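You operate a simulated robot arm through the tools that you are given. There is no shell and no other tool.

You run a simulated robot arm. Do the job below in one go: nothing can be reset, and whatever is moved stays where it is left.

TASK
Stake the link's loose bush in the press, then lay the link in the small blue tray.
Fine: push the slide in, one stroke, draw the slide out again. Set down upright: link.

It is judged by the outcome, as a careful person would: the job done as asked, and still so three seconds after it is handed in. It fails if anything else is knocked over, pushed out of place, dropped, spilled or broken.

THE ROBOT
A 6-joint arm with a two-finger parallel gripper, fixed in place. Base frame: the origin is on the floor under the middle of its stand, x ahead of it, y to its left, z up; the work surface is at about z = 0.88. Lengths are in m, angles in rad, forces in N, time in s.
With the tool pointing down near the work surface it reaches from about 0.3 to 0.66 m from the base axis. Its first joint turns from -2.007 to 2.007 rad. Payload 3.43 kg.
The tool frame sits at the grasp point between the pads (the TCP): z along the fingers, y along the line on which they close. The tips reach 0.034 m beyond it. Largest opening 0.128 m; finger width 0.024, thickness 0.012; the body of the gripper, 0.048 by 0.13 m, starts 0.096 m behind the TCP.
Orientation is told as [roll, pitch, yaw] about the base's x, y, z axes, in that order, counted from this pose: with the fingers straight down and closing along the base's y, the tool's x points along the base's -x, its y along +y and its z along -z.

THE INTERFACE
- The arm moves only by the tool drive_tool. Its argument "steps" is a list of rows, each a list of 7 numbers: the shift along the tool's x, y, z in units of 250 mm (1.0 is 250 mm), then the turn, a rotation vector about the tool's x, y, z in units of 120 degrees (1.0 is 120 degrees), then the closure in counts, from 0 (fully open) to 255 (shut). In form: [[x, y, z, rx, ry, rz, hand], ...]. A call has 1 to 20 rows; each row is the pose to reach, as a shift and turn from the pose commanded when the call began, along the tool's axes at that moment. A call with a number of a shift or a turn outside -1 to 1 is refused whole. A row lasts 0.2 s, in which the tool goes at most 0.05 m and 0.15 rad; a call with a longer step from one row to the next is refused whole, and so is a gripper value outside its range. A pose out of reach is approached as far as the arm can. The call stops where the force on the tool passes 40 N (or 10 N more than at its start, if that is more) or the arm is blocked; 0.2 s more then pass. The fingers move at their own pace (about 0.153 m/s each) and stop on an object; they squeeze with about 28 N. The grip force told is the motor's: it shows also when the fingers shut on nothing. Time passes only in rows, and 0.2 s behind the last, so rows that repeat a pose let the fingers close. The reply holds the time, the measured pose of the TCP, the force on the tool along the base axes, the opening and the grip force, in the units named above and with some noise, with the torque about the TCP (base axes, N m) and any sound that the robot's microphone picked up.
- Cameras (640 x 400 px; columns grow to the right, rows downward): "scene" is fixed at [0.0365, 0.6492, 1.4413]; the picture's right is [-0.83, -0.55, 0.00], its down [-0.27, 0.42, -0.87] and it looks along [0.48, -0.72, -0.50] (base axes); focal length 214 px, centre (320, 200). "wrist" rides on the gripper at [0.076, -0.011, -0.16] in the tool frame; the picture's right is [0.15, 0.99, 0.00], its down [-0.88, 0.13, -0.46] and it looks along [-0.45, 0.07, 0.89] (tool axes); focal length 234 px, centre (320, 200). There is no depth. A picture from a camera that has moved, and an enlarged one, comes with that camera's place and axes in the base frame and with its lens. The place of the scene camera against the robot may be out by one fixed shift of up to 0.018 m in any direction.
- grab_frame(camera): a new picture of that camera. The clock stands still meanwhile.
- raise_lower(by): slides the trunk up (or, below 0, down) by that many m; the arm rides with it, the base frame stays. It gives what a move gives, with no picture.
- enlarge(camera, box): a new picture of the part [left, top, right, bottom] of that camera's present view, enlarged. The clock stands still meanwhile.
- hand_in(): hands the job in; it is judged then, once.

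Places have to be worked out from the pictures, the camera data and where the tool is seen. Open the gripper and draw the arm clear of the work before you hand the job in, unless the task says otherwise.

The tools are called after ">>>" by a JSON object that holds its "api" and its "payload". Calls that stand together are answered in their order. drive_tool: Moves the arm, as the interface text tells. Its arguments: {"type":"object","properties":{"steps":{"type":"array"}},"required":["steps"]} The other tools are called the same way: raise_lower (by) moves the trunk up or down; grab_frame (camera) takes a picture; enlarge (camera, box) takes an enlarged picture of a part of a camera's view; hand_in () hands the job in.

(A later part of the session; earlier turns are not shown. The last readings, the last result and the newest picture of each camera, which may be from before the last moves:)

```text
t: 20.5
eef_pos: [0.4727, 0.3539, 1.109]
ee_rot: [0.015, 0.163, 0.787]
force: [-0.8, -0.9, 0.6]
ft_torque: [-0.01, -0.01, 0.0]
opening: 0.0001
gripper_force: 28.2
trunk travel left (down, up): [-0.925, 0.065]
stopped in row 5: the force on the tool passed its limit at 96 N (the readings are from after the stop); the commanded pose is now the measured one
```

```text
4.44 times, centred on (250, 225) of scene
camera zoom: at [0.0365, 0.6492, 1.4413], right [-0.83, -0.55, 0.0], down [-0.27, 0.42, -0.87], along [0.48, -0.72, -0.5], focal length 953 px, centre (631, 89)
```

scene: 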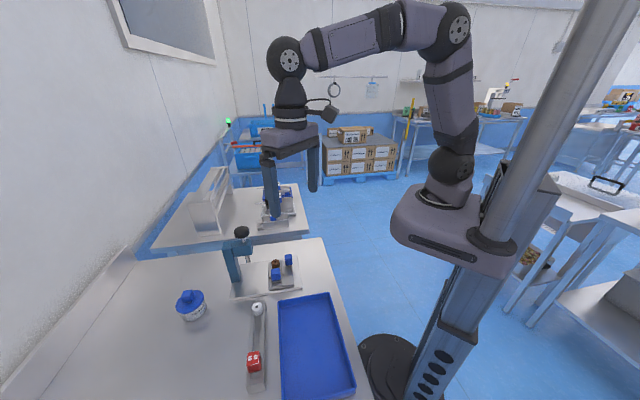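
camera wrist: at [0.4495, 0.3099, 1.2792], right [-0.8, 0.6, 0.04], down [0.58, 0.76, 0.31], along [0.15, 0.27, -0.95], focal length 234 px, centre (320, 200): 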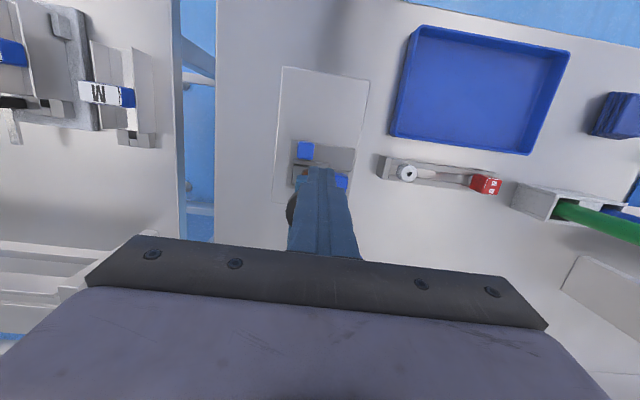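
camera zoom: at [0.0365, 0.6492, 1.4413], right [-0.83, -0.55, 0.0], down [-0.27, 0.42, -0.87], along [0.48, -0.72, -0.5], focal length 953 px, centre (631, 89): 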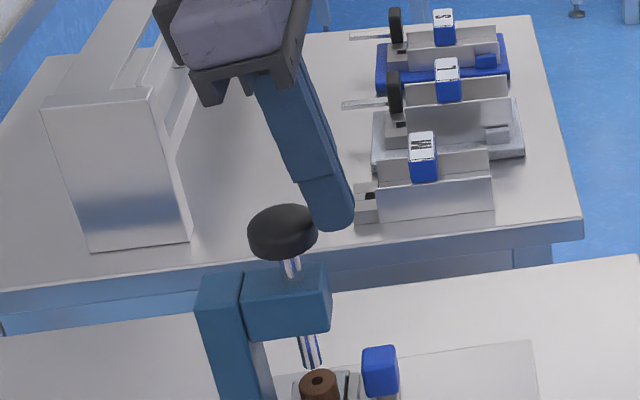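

The move stopped on a force spike of 96 N. The tool is now at (0.473, 0.354, 1.109), pitched 0.16 rad the other way and about 4 cm low, with no force on it at present. I look carefully before doing anything else.

>>> {"api": "grab_frame", "payload": {"camera": "scene"}}

>>> {"api": "enlarge", "payload": {"camera": "scene", "box": [215, 200, 315, 310]}}

>>> {"api": "enlarge", "payload": {"camera": "wrist", "box": [260, 120, 380, 260]}}

```text
taken
```

scene: 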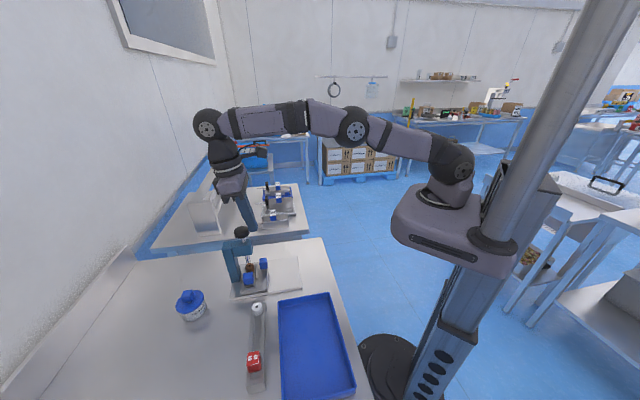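

```text
3.64 times, centred on (265, 255) of scene
camera zoom: at [0.0365, 0.6492, 1.4413], right [-0.83, -0.55, 0.0], down [-0.27, 0.42, -0.87], along [0.48, -0.72, -0.5], focal length 780 px, centre (520, 0)
```

zoom: 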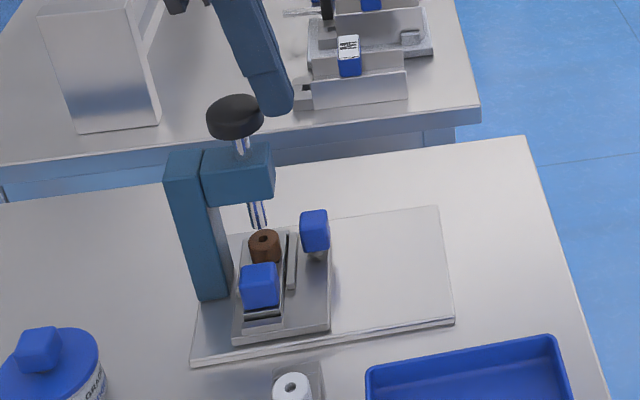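

```text
2.86 times, centred on (320, 190) of wrist
camera zoom: at [0.4495, 0.3099, 1.2792], right [-0.8, 0.6, 0.04], down [0.58, 0.76, 0.31], along [0.15, 0.27, -0.95], focal length 669 px, centre (320, 229)
```

zoom: 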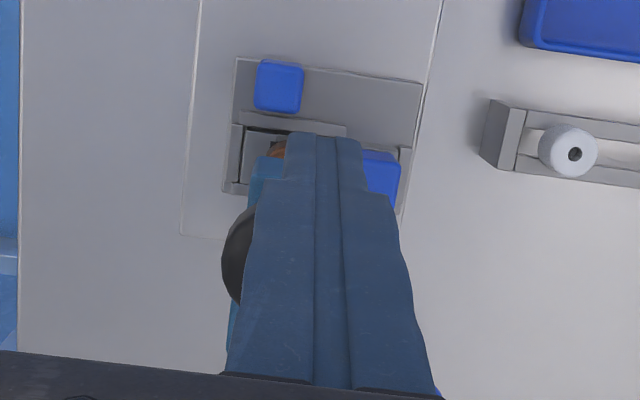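

The arm is nearly stretched straight, so going vertical that far out made the motion unstable. Nothing on the bench has moved, and the knob, ram and slide look as before. I back away slowly, up and towards the robot, and return to the earlier tilt, which keeps the arm well bent.

>>> {"api": "drive_tool", "payload": {"steps": [[0.045, 0, -0.026, 0, -0.035, 0, 255], [0.09, 0, -0.053, 0, -0.07, 0, 255], [0.135, 0, -0.079, 0, -0.105, 0, 255], [0.18, 0, -0.105, 0, -0.14, 0, 255], [0.224, 0, -0.132, 0, -0.175, 0, 255], [0.269, 0, -0.158, 0, -0.21, 0, 255], [0.269, 0, -0.158, 0, -0.2445, 0, 255]]}}

>>> {"api": "grab_frame", "payload": {"camera": "wrist"}}

>>> {"api": "grab_frame", "payload": {"camera": "scene"}}

```text
t: 22.1
eef_pos: [0.4317, 0.3109, 1.1573]
ee_rot: [0.015, -0.348, 0.779]
force: [0.2, 0.0, -0.3]
ft_torque: [0.02, 0.01, 0.01]
opening: 0.0001
gripper_force: 28.3
trunk travel left (down, up): [-0.925, 0.065]
```

```text
taken
camera wrist: at [0.3534, 0.2137, 1.2822], right [-0.8, 0.6, -0.04], down [0.39, 0.56, 0.73], along [0.46, 0.57, -0.68], focal length 234 px, centre (320, 200)
```

wrist: 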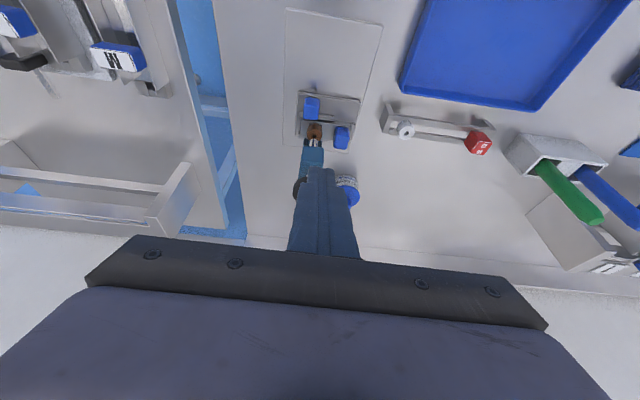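

```text
taken
```

scene: 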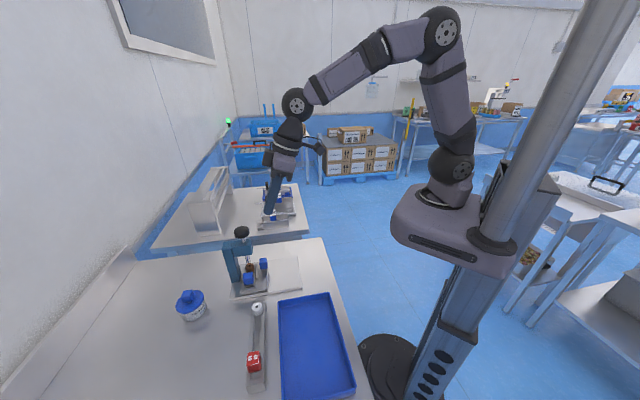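

The arm is back in a well-bent posture. I'll press the knob with the closed fingers at this 20° tilt, since the lowest fingertip edge then lies directly below the TCP. I move slowly to about 30 mm above the knob first.

>>> {"api": "drive_tool", "payload": {"steps": [[-0.054, -0.003, 0.032, 0, 0, 0, 255], [-0.109, -0.006, 0.064, 0, 0, 0, 255], [-0.163, -0.009, 0.096, 0, 0, 0, 255], [-0.217, -0.011, 0.127, 0, 0, 0, 255], [-0.272, -0.014, 0.159, 0, 0, 0, 255], [-0.326, -0.017, 0.191, 0, 0, 0, 255], [-0.326, -0.017, 0.191, 0, 0, 0, 255]]}}

>>> {"api": "enlarge", "payload": {"camera": "wrist", "box": [260, 110, 400, 260]}}

>>> {"api": "enlarge", "payload": {"camera": "scene", "box": [205, 180, 295, 280]}}

```text
t: 23.7
eef_pos: [0.5026, 0.3741, 1.1388]
ee_rot: [0.015, -0.348, 0.78]
force: [-0.9, -0.7, 0.1]
ft_torque: [0.02, -0.02, 0.0]
opening: 0.0001
gripper_force: 27.8
trunk travel left (down, up): [-0.925, 0.065]
```

```text
2.67 times, centred on (330, 185) of wrist
camera zoom: at [0.4234, 0.2765, 1.2639], right [-0.8, 0.6, -0.04], down [0.39, 0.56, 0.73], along [0.46, 0.57, -0.68], focal length 624 px, centre (293, 240)
```

zoom: 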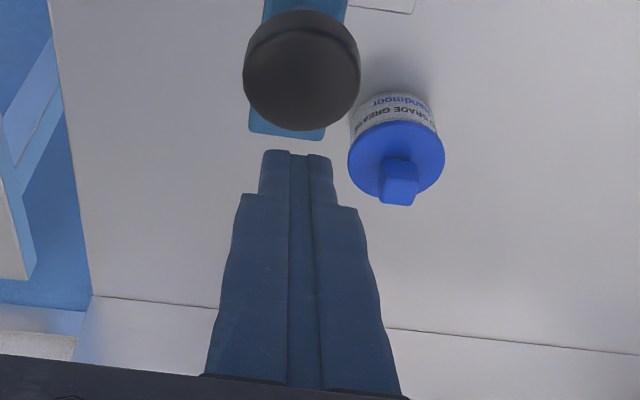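

```text
4.00 times, centred on (250, 230) of scene
camera zoom: at [0.0365, 0.6492, 1.4413], right [-0.83, -0.55, 0.0], down [-0.27, 0.42, -0.87], along [0.48, -0.72, -0.5], focal length 858 px, centre (600, 80)
```

zoom: 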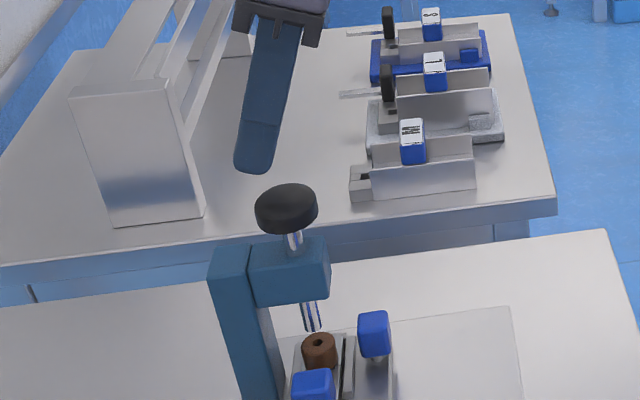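

Projecting the rounded fingertip suggests its lowest point lies about 8–15 mm beyond the knob centre. I back off 10 mm along the slide axis and come down to about 12 mm above the knob, then check the alignment again with less parallax.

>>> {"api": "drive_tool", "payload": {"steps": [[0.035, 0, 0.02, 0, 0, 0, 255], [0.055, 0, 0.05, 0, 0, 0, 255], [0.07, 0, 0.077, 0, 0, 0, 255], [0.07, 0, 0.077, 0, 0, 0, 255]]}}

>>> {"api": "enlarge", "payload": {"camera": "wrist", "box": [280, 130, 380, 230]}}

>>> {"api": "enlarge", "payload": {"camera": "scene", "box": [215, 200, 275, 260]}}

```text
t: 24.7
eef_pos: [0.4943, 0.369, 1.1163]
ee_rot: [0.016, -0.347, 0.778]
force: [-0.1, -0.2, 0.5]
ft_torque: [-0.04, 0.05, -0.03]
opening: 0.0
gripper_force: 28.2
trunk travel left (down, up): [-0.925, 0.065]
```

```text
4.00 times, centred on (330, 180) of wrist
camera zoom: at [0.4158, 0.2706, 1.2409], right [-0.8, 0.6, -0.03], down [0.39, 0.56, 0.73], along [0.46, 0.57, -0.68], focal length 937 px, centre (280, 280)
```

zoom: 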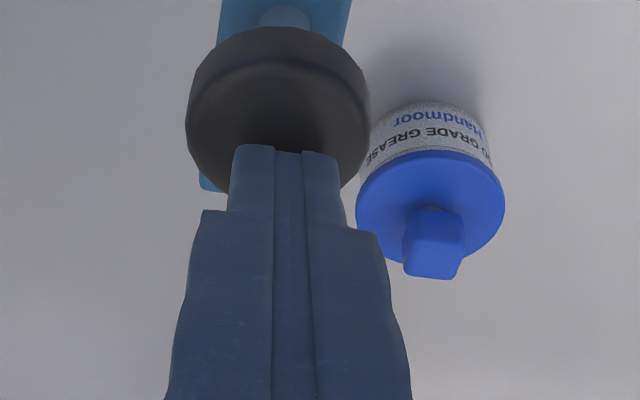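

```text
6.67 times, centred on (245, 230) of scene
camera zoom: at [0.0365, 0.6492, 1.4413], right [-0.83, -0.55, 0.0], down [-0.27, 0.42, -0.87], along [0.48, -0.72, -0.5], focal length 1430 px, centre (820, 0)
```

zoom: 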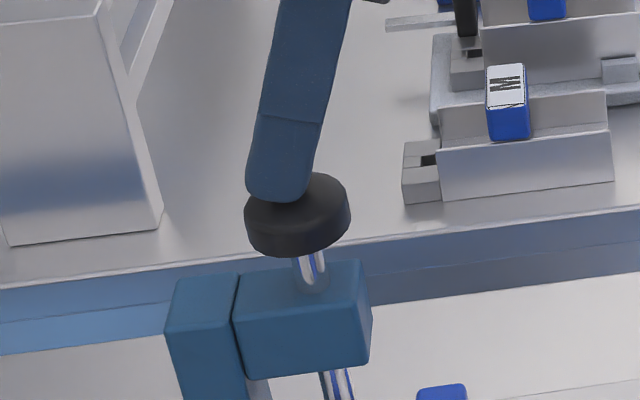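

The tip is laterally centred over the knob and just above it. I shift 3 mm back and press straight down in 3 mm steps, watching force and sound.

>>> {"api": "drive_tool", "payload": {"steps": [[0.0154, 0, 0.0073, 0, 0, 0, 255], [0.0195, 0, 0.0186, 0, 0, 0, 255], [0.0236, 0, 0.0298, 0, 0, 0, 255], [0.0277, 0, 0.0411, 0, 0, 0, 255], [0.0318, 0, 0.0524, 0, 0, 0, 255], [0.0359, 0, 0.0637, 0, 0, 0, 255]]}}

>>> {"api": "enlarge", "payload": {"camera": "wrist", "box": [280, 130, 380, 230]}}

>>> {"api": "enlarge", "payload": {"camera": "scene", "box": [215, 205, 285, 275]}}

```text
t: 26.1
eef_pos: [0.4902, 0.3658, 1.1001]
ee_rot: [0.016, -0.348, 0.779]
force: [2.2, -1.0, 6.3]
ft_torque: [-0.01, -0.08, -0.01]
opening: 0.0
gripper_force: 27.8
trunk travel left (down, up): [-0.925, 0.065]
```

```text
4.00 times, centred on (330, 180) of wrist
camera zoom: at [0.4121, 0.268, 1.2245], right [-0.8, 0.6, -0.03], down [0.39, 0.56, 0.73], along [0.46, 0.57, -0.68], focal length 937 px, centre (280, 280)
```

zoom: 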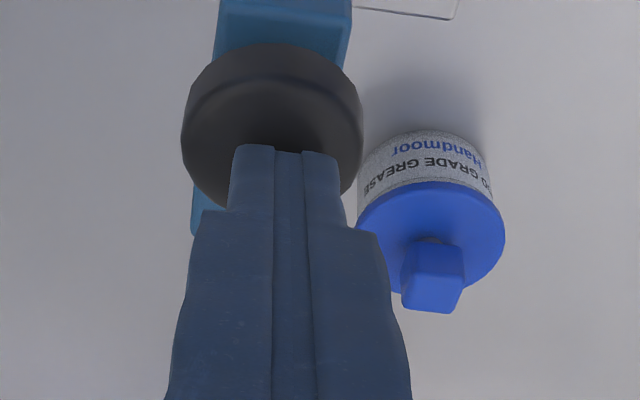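

```text
5.71 times, centred on (250, 240) of scene
camera zoom: at [0.0365, 0.6492, 1.4413], right [-0.83, -0.55, 0.0], down [-0.27, 0.42, -0.87], along [0.48, -0.72, -0.5], focal length 1226 px, centre (720, -29)
```

zoom: 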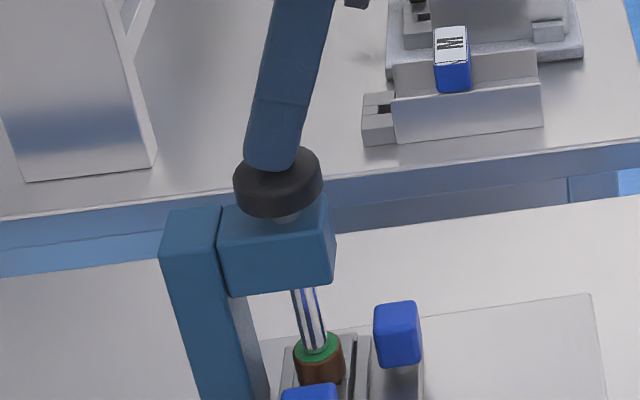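

The ram has come down onto the bush with only 6 N, and a green ring now shows on the bush top. I look closer before completing the stroke.

>>> {"api": "enlarge", "payload": {"camera": "scene", "box": [238, 245, 278, 285]}}

>>> {"api": "enlarge", "payload": {"camera": "scene", "box": [230, 220, 270, 260]}}

```text
10.00 times, centred on (258, 265) of scene
camera zoom: at [0.0365, 0.6492, 1.4413], right [-0.83, -0.55, 0.0], down [-0.27, 0.42, -0.87], along [0.48, -0.72, -0.5], focal length 2145 px, centre (940, -450)
```

zoom: 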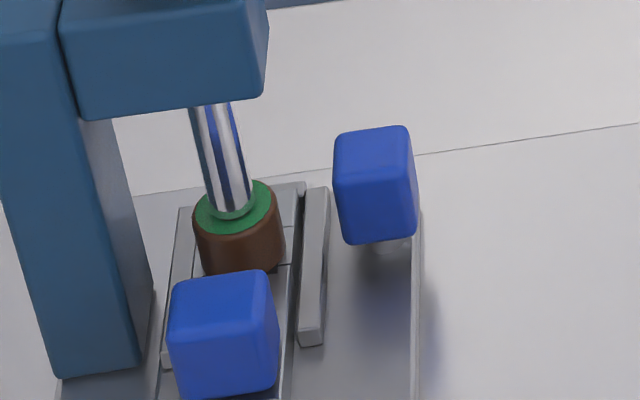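

```text
10.00 times, centred on (250, 240) of scene
camera zoom: at [0.0365, 0.6492, 1.4413], right [-0.83, -0.55, 0.0], down [-0.27, 0.42, -0.87], along [0.48, -0.72, -0.5], focal length 2145 px, centre (1020, -200)
```

zoom: 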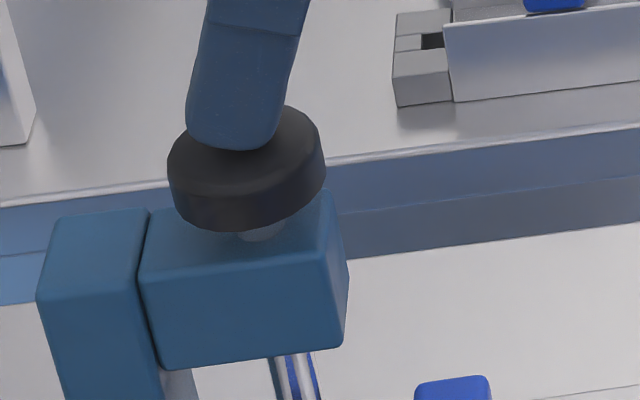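

The green collar indicates the stake is forming, and the knob is about 3 mm off the head. I finish the same stroke gently with a further 4.5 mm to feel the bottom, expecting no more than about 20 N.

>>> {"api": "drive_tool", "payload": {"steps": [[0.002, 0, 0.0056, 0, 0, 0, 255], [0.0041, 0, 0.0113, 0, 0, 0, 255], [0.0061, 0, 0.0169, 0, 0, 0, 255], [0.0061, 0, 0.0169, 0, 0, 0, 255]]}}

>>> {"api": "enlarge", "payload": {"camera": "scene", "box": [225, 220, 285, 280]}}

```text
t: 27.1
eef_pos: [0.4908, 0.365, 1.0966]
ee_rot: [0.015, -0.357, 0.781]
force: [1.6, -0.3, 22.0]
ft_torque: [0.0, -0.03, 0.1]
opening: 0.0002
gripper_force: 28.3
trunk travel left (down, up): [-0.925, 0.065]
```

```text
6.67 times, centred on (255, 250) of scene
camera zoom: at [0.0365, 0.6492, 1.4413], right [-0.83, -0.55, 0.0], down [-0.27, 0.42, -0.87], along [0.48, -0.72, -0.5], focal length 1430 px, centre (753, -133)
```

zoom: 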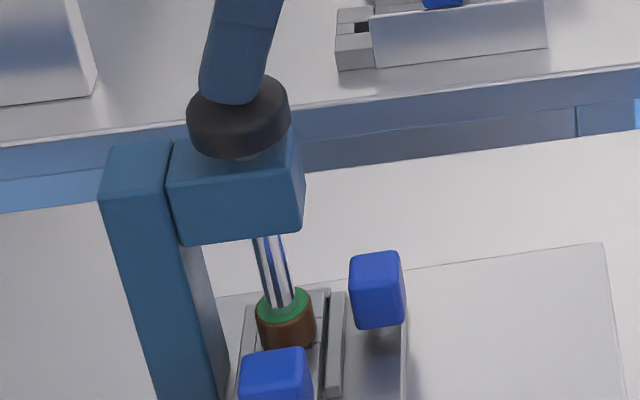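

The ram bottomed firmly at 22 N, so the stroke is complete. I lift straight up off the knob, then back away from the press, and check that the ram returns.

>>> {"api": "drive_tool", "payload": {"steps": [[-0.0136, 0, -0.0376, 0, 0, 0, 255], [-0.0341, 0, -0.094, 0, 0, 0, 255], [-0.0573, 0, -0.158, 0, 0, 0, 255], [-0.0818, 0, -0.2256, 0, 0, 0, 255], [0.012, 0, -0.26, 0, 0, 0, 255], [0.106, 0, -0.294, 0, 0, 0, 255], [0.2, 0, -0.328, 0, 0, 0, 255], [0.294, 0, -0.362, 0, 0, 0, 255]]}}

>>> {"api": "enlarge", "payload": {"camera": "scene", "box": [215, 215, 295, 295]}}

>>> {"api": "grab_frame", "payload": {"camera": "wrist"}}

```text
t: 28.9
eef_pos: [0.4203, 0.2933, 1.1545]
ee_rot: [0.016, -0.349, 0.781]
force: [-0.2, -0.6, -0.4]
ft_torque: [0.01, -0.01, -0.01]
opening: 0.0
gripper_force: 28.0
trunk travel left (down, up): [-0.925, 0.065]
```

```text
5.00 times, centred on (255, 255) of scene
camera zoom: at [0.0365, 0.6492, 1.4413], right [-0.83, -0.55, 0.0], down [-0.27, 0.42, -0.87], along [0.48, -0.72, -0.5], focal length 1072 px, centre (645, -75)
```

zoom: 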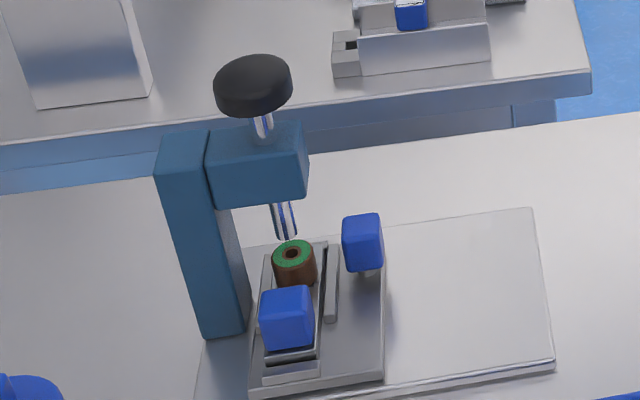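

```text
taken
camera wrist: at [0.3415, 0.1966, 1.2787], right [-0.8, 0.6, -0.04], down [0.39, 0.56, 0.73], along [0.46, 0.57, -0.68], focal length 234 px, centre (320, 200)
```

wrist: 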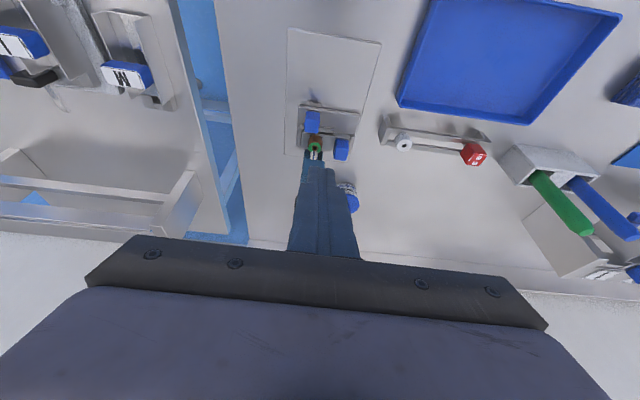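

The ram is back up and the bush top shows green all round, so the bush is staked. I go back to the slide handle at the same tilt with the fingers open to 68 mm, stopping about 8 cm short along the tool axis to check alignment.

>>> {"api": "drive_tool", "payload": {"steps": [[0.0, -0.013, 0.06, 0.0025, 0, 0, 120], [0.005, -0.026, 0.15, 0.005, 0, 0, 120], [0.015, -0.0384, 0.26, 0.0076, 0, 0, 120], [0.028, -0.0384, 0.37, 0.0076, 0, 0, 120], [0.042, -0.0384, 0.48, 0.0076, 0, 0, 120], [0.0547, -0.0384, 0.5775, 0.0076, 0, 0, 120], [0.0547, -0.0384, 0.5775, 0.0076, 0, 0, 120]]}}

>>> {"api": "enlarge", "payload": {"camera": "wrist", "box": [240, 90, 400, 250]}}

>>> {"api": "enlarge", "payload": {"camera": "scene", "box": [215, 200, 305, 290]}}

```text
t: 30.5
eef_pos: [0.4513, 0.3174, 1.0138]
ee_rot: [0.0, -0.349, 0.781]
force: [0.6, 0.3, -0.2]
ft_torque: [0.01, 0.04, 0.01]
opening: 0.0679
gripper_force: 0.2
trunk travel left (down, up): [-0.925, 0.065]
```

```text
2.50 times, centred on (320, 170) of wrist
camera zoom: at [0.372, 0.2199, 1.1385], right [-0.79, 0.61, -0.05], down [0.39, 0.57, 0.73], along [0.47, 0.56, -0.68], focal length 585 px, centre (320, 275)
```

zoom: 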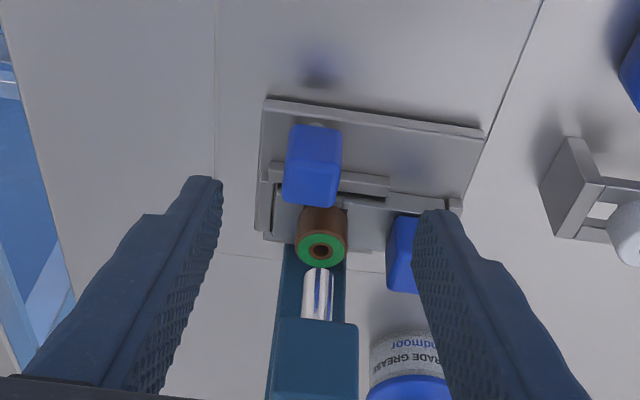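

```text
4.44 times, centred on (260, 245) of scene
camera zoom: at [0.0365, 0.6492, 1.4413], right [-0.83, -0.55, 0.0], down [-0.27, 0.42, -0.87], along [0.48, -0.72, -0.5], focal length 953 px, centre (587, 0)
```

zoom: 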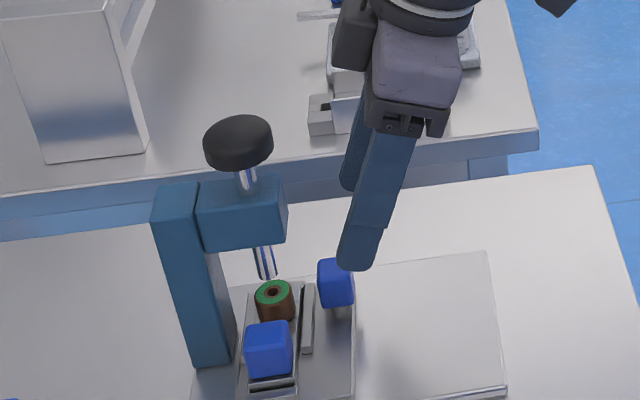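

The tool sits about 5 mm off across the slide, and the handle lies slightly to the left. I correct that, then descend to the same grip height as before.

>>> {"api": "drive_tool", "payload": {"steps": [[0.002, -0.019, 0.05, 0, 0, 0, 120], [0.004, -0.019, 0.12, 0, 0, 0, 120], [0.006, -0.019, 0.19, 0, 0, 0, 120], [0.0075, -0.019, 0.26, 0, 0, 0, 120], [0.0087, -0.019, 0.315, 0, 0, 0, 120], [0.0087, -0.019, 0.315, 0, 0, 0, 120]]}}

>>> {"api": "enlarge", "payload": {"camera": "wrist", "box": [240, 90, 400, 250]}}

```text
t: 31.9
eef_pos: [0.4729, 0.3306, 0.9385]
ee_rot: [0.0, -0.348, 0.779]
force: [0.2, 0.2, -0.3]
ft_torque: [-0.03, -0.01, 0.01]
opening: 0.0676
gripper_force: 0.1
trunk travel left (down, up): [-0.925, 0.065]
```

```text
2.50 times, centred on (320, 170) of wrist
camera zoom: at [0.3924, 0.2346, 1.0635], right [-0.79, 0.61, -0.05], down [0.39, 0.57, 0.73], along [0.47, 0.56, -0.68], focal length 585 px, centre (320, 275)
```

zoom: 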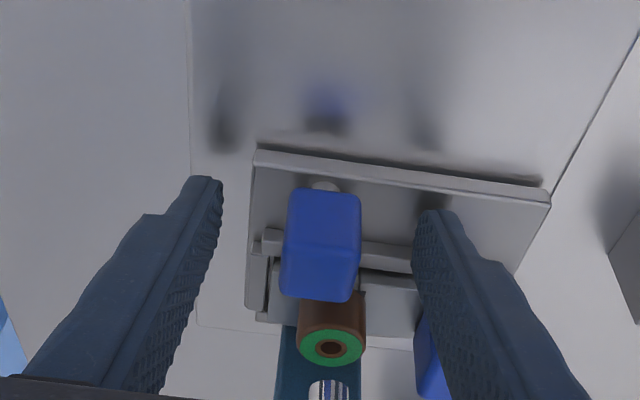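

The fingers are around the handle again with no contact force. I close on it.

>>> {"api": "drive_tool", "payload": {"steps": [[0, 0, 0, 0, 0, 0, 255], [0, 0, 0, 0, 0, 0, 255], [0, 0, 0, 0, 0, 0, 255]]}}

```text
t: 32.7
eef_pos: [0.4731, 0.3307, 0.9387]
ee_rot: [0.001, -0.348, 0.781]
force: [-1.3, 1.8, -2.6]
ft_torque: [0.48, -0.15, 0.67]
opening: 0.0241
gripper_force: 44.8
trunk travel left (down, up): [-0.925, 0.065]
```

The handle is gripped (0.024 m). I draw the slide straight back out about 78 mm in gentle steps.

>>> {"api": "drive_tool", "payload": {"steps": [[0.0376, 0, -0.0137, 0, 0, 0, 255], [0.0752, 0, -0.0274, 0, 0, 0, 255], [0.1128, 0, -0.041, 0, 0, 0, 255], [0.1504, -0.001, -0.0547, 0, 0, 0, 255], [0.188, -0.001, -0.0684, 0, 0, 0, 255], [0.2256, -0.001, -0.0821, 0, 0, 0, 255], [0.2632, -0.001, -0.0957, 0, 0, 0, 255], [0.2933, -0.001, -0.1067, 0, 0, 0, 255]]}}

>>> {"api": "enlarge", "payload": {"camera": "scene", "box": [215, 210, 315, 310]}}

>>> {"api": "grab_frame", "payload": {"camera": "wrist"}}

```text
t: 34.5
eef_pos: [0.4155, 0.2749, 0.9388]
ee_rot: [-0.001, -0.346, 0.782]
force: [-6.8, 7.7, -4.4]
ft_torque: [1.16, -0.5, 0.64]
opening: 0.0237
gripper_force: 45.1
trunk travel left (down, up): [-0.925, 0.065]
```

```text
4.00 times, centred on (265, 260) of scene
camera zoom: at [0.0365, 0.6492, 1.4413], right [-0.83, -0.55, 0.0], down [-0.27, 0.42, -0.87], along [0.48, -0.72, -0.5], focal length 858 px, centre (540, -40)
```

zoom: 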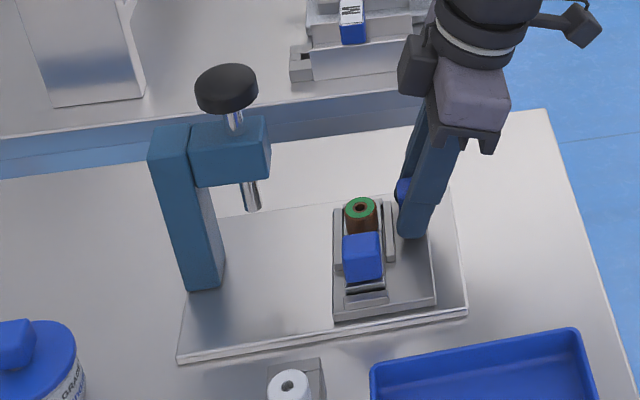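

```text
taken
camera wrist: at [0.3368, 0.1791, 1.0636], right [-0.79, 0.61, -0.05], down [0.39, 0.57, 0.73], along [0.47, 0.56, -0.69], focal length 234 px, centre (320, 200)
```

wrist: 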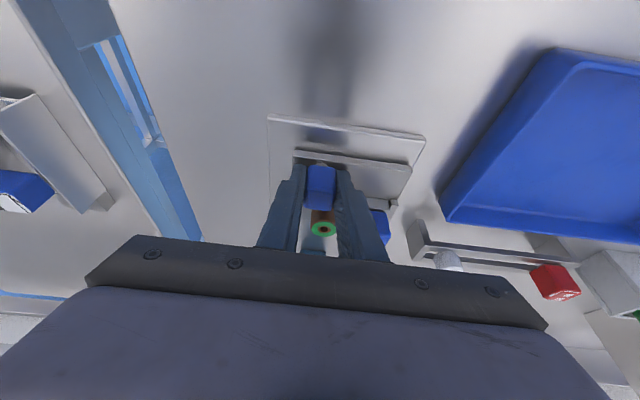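

The slide is back at its starting place (tool at s = 0.488, as at the first grip). There is about 10 N of side load, so I ease that out before opening.

>>> {"api": "drive_tool", "payload": {"steps": [[0, 0.006, 0, 0, 0, 0, 255], [0, 0.012, 0, 0, 0, 0, 255], [0, 0.012, 0, 0, 0, 0, 255]]}}

```text
t: 35.3
eef_pos: [0.417, 0.276, 0.938]
ee_rot: [-0.003, -0.347, 0.778]
force: [4.7, -6.6, -4.0]
ft_torque: [-0.93, 0.8, 0.78]
opening: 0.0239
gripper_force: 45.1
trunk travel left (down, up): [-0.925, 0.065]
```

I overshot the correction slightly, so I take half of it back, then open and withdraw along the tool axis.

>>> {"api": "drive_tool", "payload": {"steps": [[0, -0.005, 0, 0, 0, 0, 255], [0, -0.005, 0, 0, 0, 0, 120], [0, -0.005, 0, 0, 0, 0, 120], [0, -0.005, -0.06, 0, 0, 0, 120], [0, -0.005, -0.14, 0, 0, 0, 120], [0, -0.005, -0.24, 0, 0, 0, 120], [0, -0.005, -0.36, 0, 0, 0, 120], [0, -0.005, -0.48, 0, 0, 0, 120]]}}

>>> {"api": "grab_frame", "payload": {"camera": "wrist"}}

>>> {"api": "enlarge", "payload": {"camera": "scene", "box": [215, 210, 315, 310]}}

```text
t: 37.1
eef_pos: [0.3877, 0.2458, 1.0515]
ee_rot: [0.001, -0.348, 0.779]
force: [0.7, -0.3, 0.4]
ft_torque: [-0.02, 0.01, 0.03]
opening: 0.0677
gripper_force: 0.0
trunk travel left (down, up): [-0.925, 0.065]
```

```text
taken
camera wrist: at [0.308, 0.1495, 1.1762], right [-0.79, 0.61, -0.05], down [0.39, 0.57, 0.73], along [0.47, 0.56, -0.68], focal length 234 px, centre (320, 200)
```

wrist: 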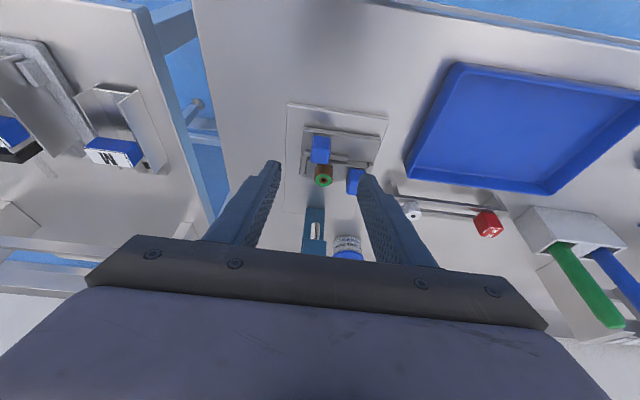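

```text
4.00 times, centred on (265, 260) of scene
camera zoom: at [0.0365, 0.6492, 1.4413], right [-0.83, -0.55, 0.0], down [-0.27, 0.42, -0.87], along [0.48, -0.72, -0.5], focal length 858 px, centre (540, -40)
```

zoom: 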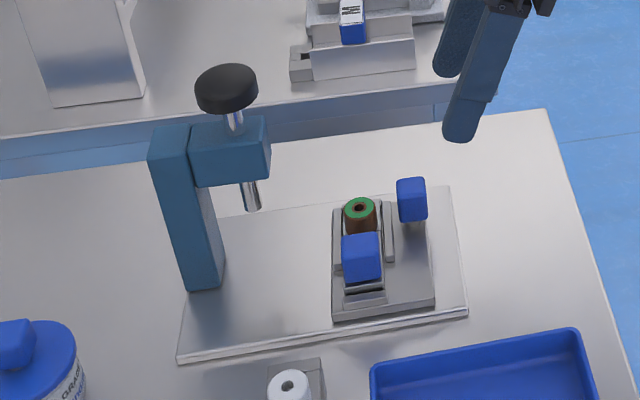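

The slide is out and free, the bush stays green in the link, and nothing else has moved. Next is the link, which I'll grip by its blue block with the fingers closing along the slide axis. I straighten the tool first.

>>> {"api": "drive_tool", "payload": {"steps": [[-0.017, 0, -0.047, 0, 0.0415, 0, 120], [-0.034, 0, -0.094, 0, 0.083, 0, 120], [-0.051, 0, -0.141, 0, 0.1246, 0, 120], [-0.068, 0, -0.188, 0, 0.1662, 0, 120], [-0.068, 0, -0.188, 0, 0.1662, 0, 120]]}}

```text
t: 38.3
eef_pos: [0.3864, 0.2474, 1.1014]
ee_rot: [0.0, 0.003, 0.78]
force: [0.0, 0.3, 0.1]
ft_torque: [0.0, -0.02, 0.03]
opening: 0.0678
gripper_force: 0.1
trunk travel left (down, up): [-0.925, 0.065]
```

Now I swing the tool to yaw −45° while moving above the link's block at (0.413, 0.351), staying high.

>>> {"api": "drive_tool", "payload": {"steps": [[-0.033, 0.02, 0.0, 0, 0, 0.068, 120], [-0.067, 0.04, 0.0, 0, 0, 0.136, 120], [-0.1, 0.06, 0.0, 0, 0, 0.204, 120], [-0.133, 0.08, 0.0, 0, 0, 0.272, 120], [-0.167, 0.1, 0.0, 0, 0, 0.34, 120], [-0.2, 0.12, 0.02, 0, 0, 0.408, 120], [-0.233, 0.14, 0.04, 0, 0, 0.476, 120], [-0.267, 0.16, 0.06, 0, 0, 0.544, 120], [-0.3, 0.18, 0.08, 0, 0, 0.612, 120], [-0.333, 0.2, 0.1, 0, 0, 0.68, 120], [-0.367, 0.22, 0.12, 0, 0, 0.7475, 120], [-0.367, 0.22, 0.12, 0, 0, 0.7475, 120]]}}

>>> {"api": "grab_frame", "payload": {"camera": "wrist"}}

>>> {"api": "enlarge", "payload": {"camera": "wrist", "box": [250, 100, 390, 220]}}

```text
t: 40.9
eef_pos: [0.4131, 0.3503, 1.0714]
ee_rot: [0.0, 0.0, -0.789]
force: [0.0, -0.3, -0.6]
ft_torque: [-0.01, 0.01, 0.03]
opening: 0.0677
gripper_force: 0.1
trunk travel left (down, up): [-0.925, 0.065]
```

```text
taken
camera wrist: at [0.3531, 0.3962, 1.2312], right [0.6, 0.8, 0.0], down [0.71, -0.53, 0.46], along [0.36, -0.27, -0.89], focal length 234 px, centre (320, 200)
```

wrist: 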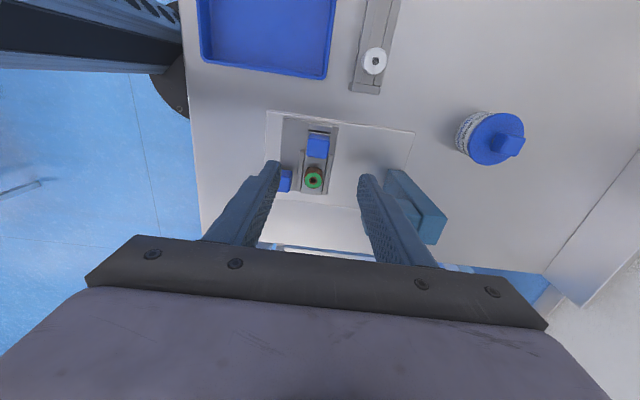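

```text
3.33 times, centred on (320, 160) of wrist
camera zoom: at [0.3531, 0.3962, 1.2312], right [0.6, 0.8, 0.0], down [0.71, -0.53, 0.46], along [0.36, -0.27, -0.89], focal length 781 px, centre (320, 333)
```

zoom: 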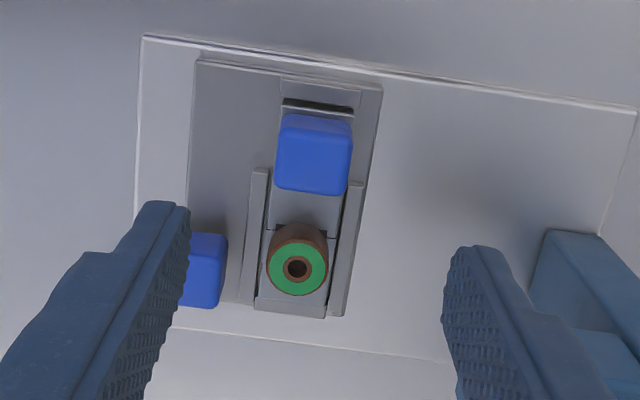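

The block reads at (0.412, 0.349), within 2 mm of the point below the TCP, and the rails end clear of where the fingers go. I descend in two stages, first to about z = 0.975.

>>> {"api": "drive_tool", "payload": {"steps": [[0, -0.004, 0.1, 0, 0, 0, 120], [0, -0.008, 0.2, 0, 0, 0, 120], [0, -0.008, 0.3, 0, 0, 0, 120], [0, -0.008, 0.385, 0, 0, 0, 120], [0, -0.008, 0.385, 0, 0, 0, 120]]}}

>>> {"api": "enlarge", "payload": {"camera": "wrist", "box": [240, 90, 400, 230]}}

>>> {"api": "enlarge", "payload": {"camera": "scene", "box": [225, 210, 325, 310]}}

```text
t: 42.1
eef_pos: [0.413, 0.35, 0.9758]
ee_rot: [0.001, -0.001, -0.784]
force: [0.6, 0.0, 0.6]
ft_torque: [-0.02, 0.01, 0.01]
opening: 0.0676
gripper_force: 0.1
trunk travel left (down, up): [-0.925, 0.065]
```

```text
2.86 times, centred on (320, 160) of wrist
camera zoom: at [0.3521, 0.3955, 1.1364], right [0.6, 0.8, 0.0], down [0.71, -0.53, 0.46], along [0.37, -0.27, -0.89], focal length 669 px, centre (320, 314)
```

zoom: 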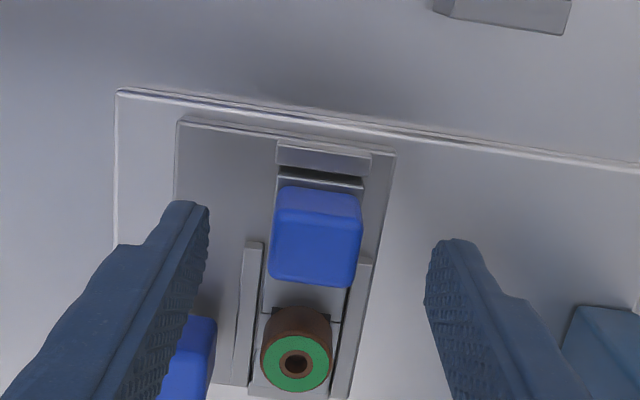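

```text
4.00 times, centred on (275, 260) of scene
camera zoom: at [0.0365, 0.6492, 1.4413], right [-0.83, -0.55, 0.0], down [-0.27, 0.42, -0.87], along [0.48, -0.72, -0.5], focal length 858 px, centre (500, -40)
```

zoom: 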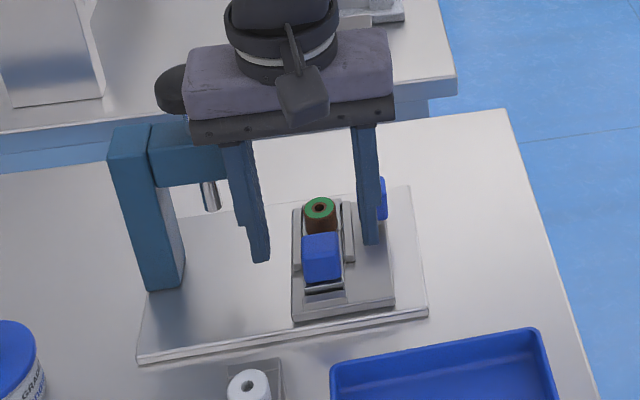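

There is room, but the gripper body would pass within a few millimetres of the press knob. I tilt 10° so the body leans away from the press, shift slightly, and then go down to grip height.

>>> {"api": "drive_tool", "payload": {"steps": [[0.009, -0.002, 0, 0, -0.0417, 0, 120], [0.018, -0.004, 0, 0, -0.0833, 0, 120], [0.018, -0.004, 0.05, 0, -0.0833, 0, 120], [0.018, -0.004, 0.1, 0, -0.0833, 0, 120], [0.018, -0.004, 0.133, 0, -0.0833, 0, 120], [0.018, -0.004, 0.133, 0, -0.0833, 0, 120]]}}

>>> {"api": "enlarge", "payload": {"camera": "wrist", "box": [240, 90, 400, 230]}}

>>> {"api": "enlarge", "payload": {"camera": "scene", "box": [215, 210, 315, 310]}}

```text
t: 43.5
eef_pos: [0.4094, 0.3502, 0.9415]
ee_rot: [0.0, -0.176, -0.786]
force: [0.0, -0.8, 0.5]
ft_torque: [0.0, 0.01, -0.01]
opening: 0.0677
gripper_force: 0.0
trunk travel left (down, up): [-0.925, 0.065]
```

```text
2.86 times, centred on (320, 160) of wrist
camera zoom: at [0.3304, 0.4156, 1.0872], right [0.6, 0.8, -0.03], down [0.65, -0.47, 0.6], along [0.47, -0.38, -0.8], focal length 669 px, centre (320, 314)
```

zoom: 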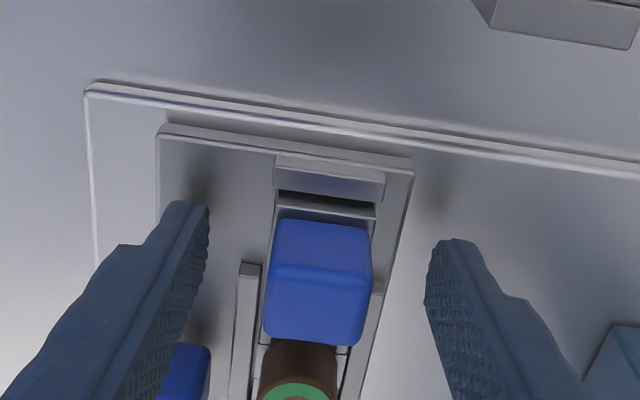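

```text
4.00 times, centred on (265, 260) of scene
camera zoom: at [0.0365, 0.6492, 1.4413], right [-0.83, -0.55, 0.0], down [-0.27, 0.42, -0.87], along [0.48, -0.72, -0.5], focal length 858 px, centre (540, -40)
```

zoom: 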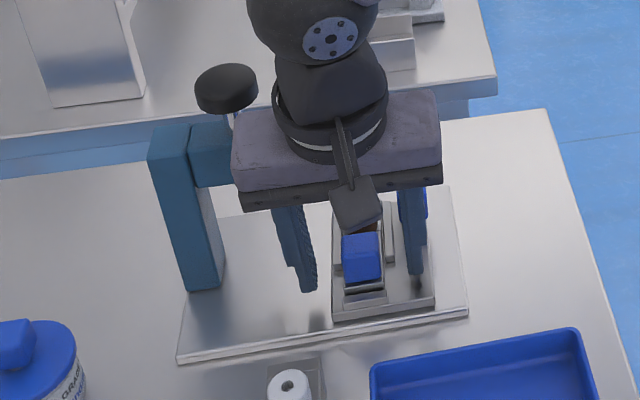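

The block is exactly midway between the fingers, with the tips beside it just above the slide plate. I close on the link's block.

>>> {"api": "drive_tool", "payload": {"steps": [[0, 0, 0, 0, 0, 0, 255], [0, 0, 0, 0, 0, 0, 255], [0, 0, 0, 0, 0, 0, 255]]}}

>>> {"api": "enlarge", "payload": {"camera": "wrist", "box": [240, 90, 400, 230]}}

```text
t: 44.3
eef_pos: [0.4095, 0.3496, 0.943]
ee_rot: [-0.002, -0.175, -0.785]
force: [1.0, 1.2, -0.4]
ft_torque: [-0.02, -0.04, -0.02]
opening: 0.0293
gripper_force: 27.4
trunk travel left (down, up): [-0.925, 0.065]
```

```text
2.86 times, centred on (320, 160) of wrist
camera zoom: at [0.3305, 0.4156, 1.0871], right [0.6, 0.8, -0.03], down [0.65, -0.47, 0.6], along [0.47, -0.38, -0.8], focal length 669 px, centre (320, 314)
```

zoom: 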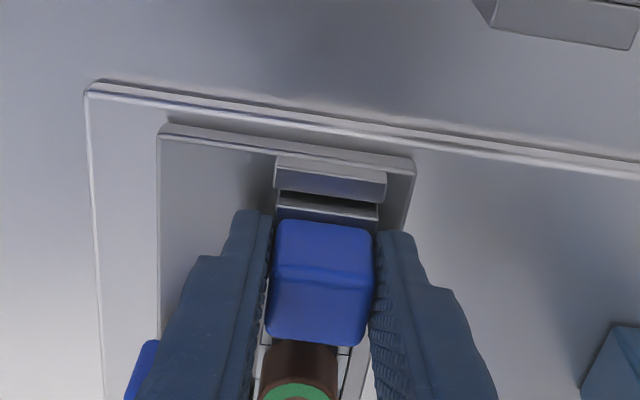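

The link is gripped (0.029 m) with no net load. I lift it straight up 30 mm first and check that only the link comes along.

>>> {"api": "drive_tool", "payload": {"steps": [[-0.0035, 0, -0.0197, 0, 0, 0, 255], [-0.007, 0, -0.0394, 0, 0, 0, 255], [-0.0105, 0, -0.0591, 0, 0, 0, 255], [-0.0139, 0, -0.0788, 0, 0, 0, 255], [-0.0174, 0, -0.0985, 0, 0, 0, 255], [-0.0208, 0, -0.1182, 0, 0, 0, 255]]}}

>>> {"api": "enlarge", "payload": {"camera": "wrist", "box": [240, 90, 400, 250]}}

>>> {"api": "enlarge", "payload": {"camera": "scene", "box": [215, 210, 315, 310]}}

```text
t: 45.7
eef_pos: [0.4076, 0.3511, 0.9714]
ee_rot: [-0.001, -0.173, -0.786]
force: [0.2, 0.1, -1.8]
ft_torque: [0.03, 0.04, -0.03]
opening: 0.0275
gripper_force: 28.0
trunk travel left (down, up): [-0.925, 0.065]
```

```text
2.50 times, centred on (320, 170) of wrist
camera zoom: at [0.3297, 0.4165, 1.1171], right [0.6, 0.8, -0.03], down [0.65, -0.47, 0.6], along [0.47, -0.38, -0.8], focal length 585 px, centre (320, 275)
```

zoom: 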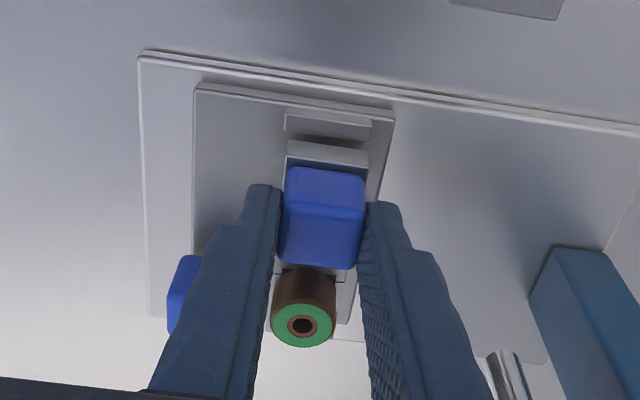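

```text
4.00 times, centred on (265, 260) of scene
camera zoom: at [0.0365, 0.6492, 1.4413], right [-0.83, -0.55, 0.0], down [-0.27, 0.42, -0.87], along [0.48, -0.72, -0.5], focal length 858 px, centre (540, -40)
```

zoom: 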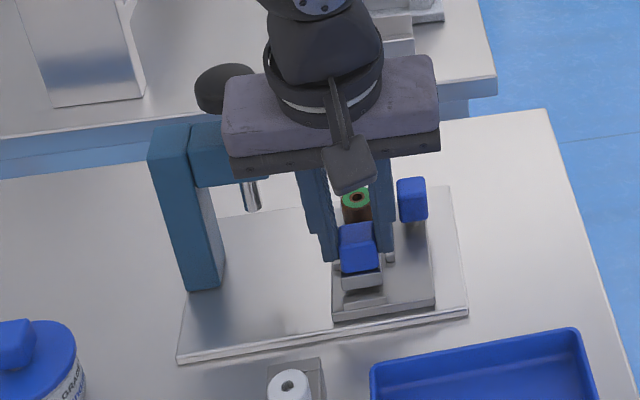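

The link came up, but the opening changed slightly and the block sits a little lower in the pads than before. I look closely before going on.

>>> {"api": "enlarge", "payload": {"camera": "scene", "box": [240, 240, 290, 290]}}

>>> {"api": "enlarge", "payload": {"camera": "wrist", "box": [280, 130, 360, 210]}}

```text
8.00 times, centred on (265, 265) of scene
camera zoom: at [0.0365, 0.6492, 1.4413], right [-0.83, -0.55, 0.0], down [-0.27, 0.42, -0.87], along [0.48, -0.72, -0.5], focal length 1716 px, centre (760, -320)
```

zoom: 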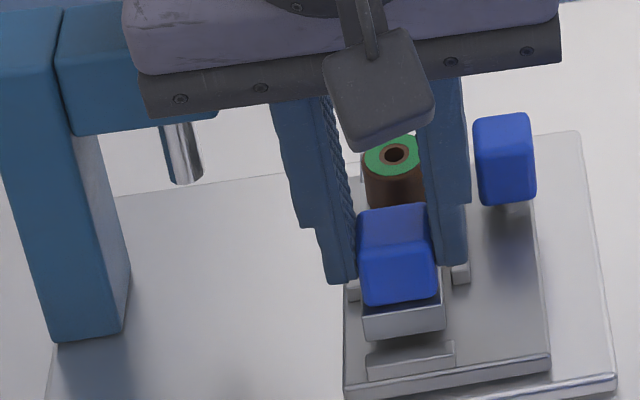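

```text
5.00 times, centred on (320, 170) of wrist
camera zoom: at [0.3297, 0.4165, 1.1171], right [0.6, 0.8, -0.03], down [0.65, -0.47, 0.6], along [0.47, -0.38, -0.8], focal length 1171 px, centre (320, 350)
```

zoom: 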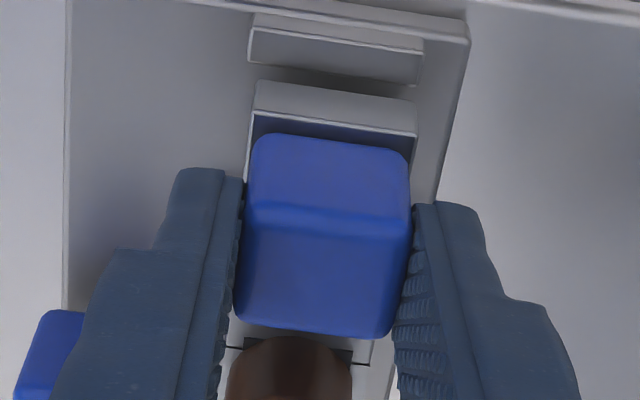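

The link rose only about 8–11 mm while the tool rose 28 mm, so it slipped in the pads and is now held only by the fingertips, tipped about 5°. I lower it back into the nest gently so that I can re-grip deeper.

>>> {"api": "drive_tool", "payload": {"steps": [[0.002, 0, 0.012, 0, 0, 0, 255], [0.0042, 0, 0.0236, 0, 0, 0, 255], [0.0056, 0, 0.0315, 0, 0, 0, 255], [0.0056, 0, 0.0315, 0, 0, 0, 255]]}}

>>> {"api": "enlarge", "payload": {"camera": "scene", "box": [240, 240, 290, 290]}}

>>> {"api": "enlarge", "payload": {"camera": "wrist", "box": [280, 130, 360, 210]}}

```text
t: 46.7
eef_pos: [0.4089, 0.3522, 0.9635]
ee_rot: [0.0, -0.175, -0.787]
force: [-0.5, -0.1, -2.0]
ft_torque: [0.04, 0.03, 0.02]
opening: 0.0274
gripper_force: 28.5
trunk travel left (down, up): [-0.925, 0.065]
```

```text
8.00 times, centred on (265, 265) of scene
camera zoom: at [0.0365, 0.6492, 1.4413], right [-0.83, -0.55, 0.0], down [-0.27, 0.42, -0.87], along [0.48, -0.72, -0.5], focal length 1716 px, centre (760, -320)
```

zoom: 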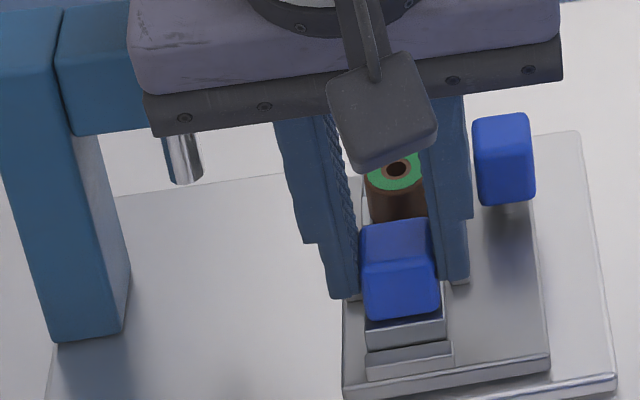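

```text
5.00 times, centred on (320, 170) of wrist
camera zoom: at [0.3299, 0.4164, 1.109], right [0.6, 0.8, -0.03], down [0.65, -0.47, 0.6], along [0.47, -0.38, -0.8], focal length 1171 px, centre (320, 350)
```

zoom: 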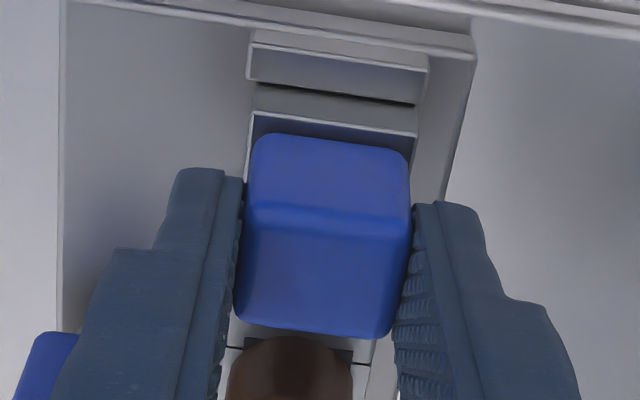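

The link moves rigidly with the gripper and is held about 20 mm deep. It seems the tips first closed on the wider link plate rather than the block. I set it fully down, open, and re-grip a little higher so the pads take only the block, with the link level.

>>> {"api": "drive_tool", "payload": {"steps": [[0.0014, 0, 0.0079, 0, 0, 0, 255], [0.0028, 0, 0.0158, 0, 0, 0, 255], [0.0028, 0, 0.0158, 0, 0, 0, 255]]}}

>>> {"api": "enlarge", "payload": {"camera": "scene", "box": [240, 240, 290, 290]}}

```text
t: 47.5
eef_pos: [0.4081, 0.3524, 0.9606]
ee_rot: [-0.002, -0.175, -0.786]
force: [-0.2, 0.1, -1.6]
ft_torque: [0.02, 0.04, 0.01]
opening: 0.0274
gripper_force: 28.0
trunk travel left (down, up): [-0.925, 0.065]
```

```text
8.00 times, centred on (265, 265) of scene
camera zoom: at [0.0365, 0.6492, 1.4413], right [-0.83, -0.55, 0.0], down [-0.27, 0.42, -0.87], along [0.48, -0.72, -0.5], focal length 1716 px, centre (760, -320)
```

zoom: 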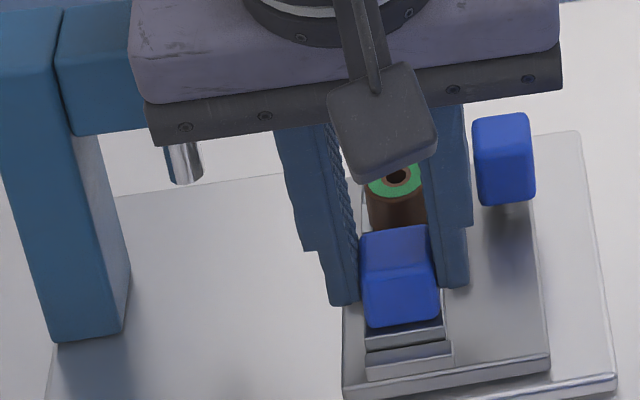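

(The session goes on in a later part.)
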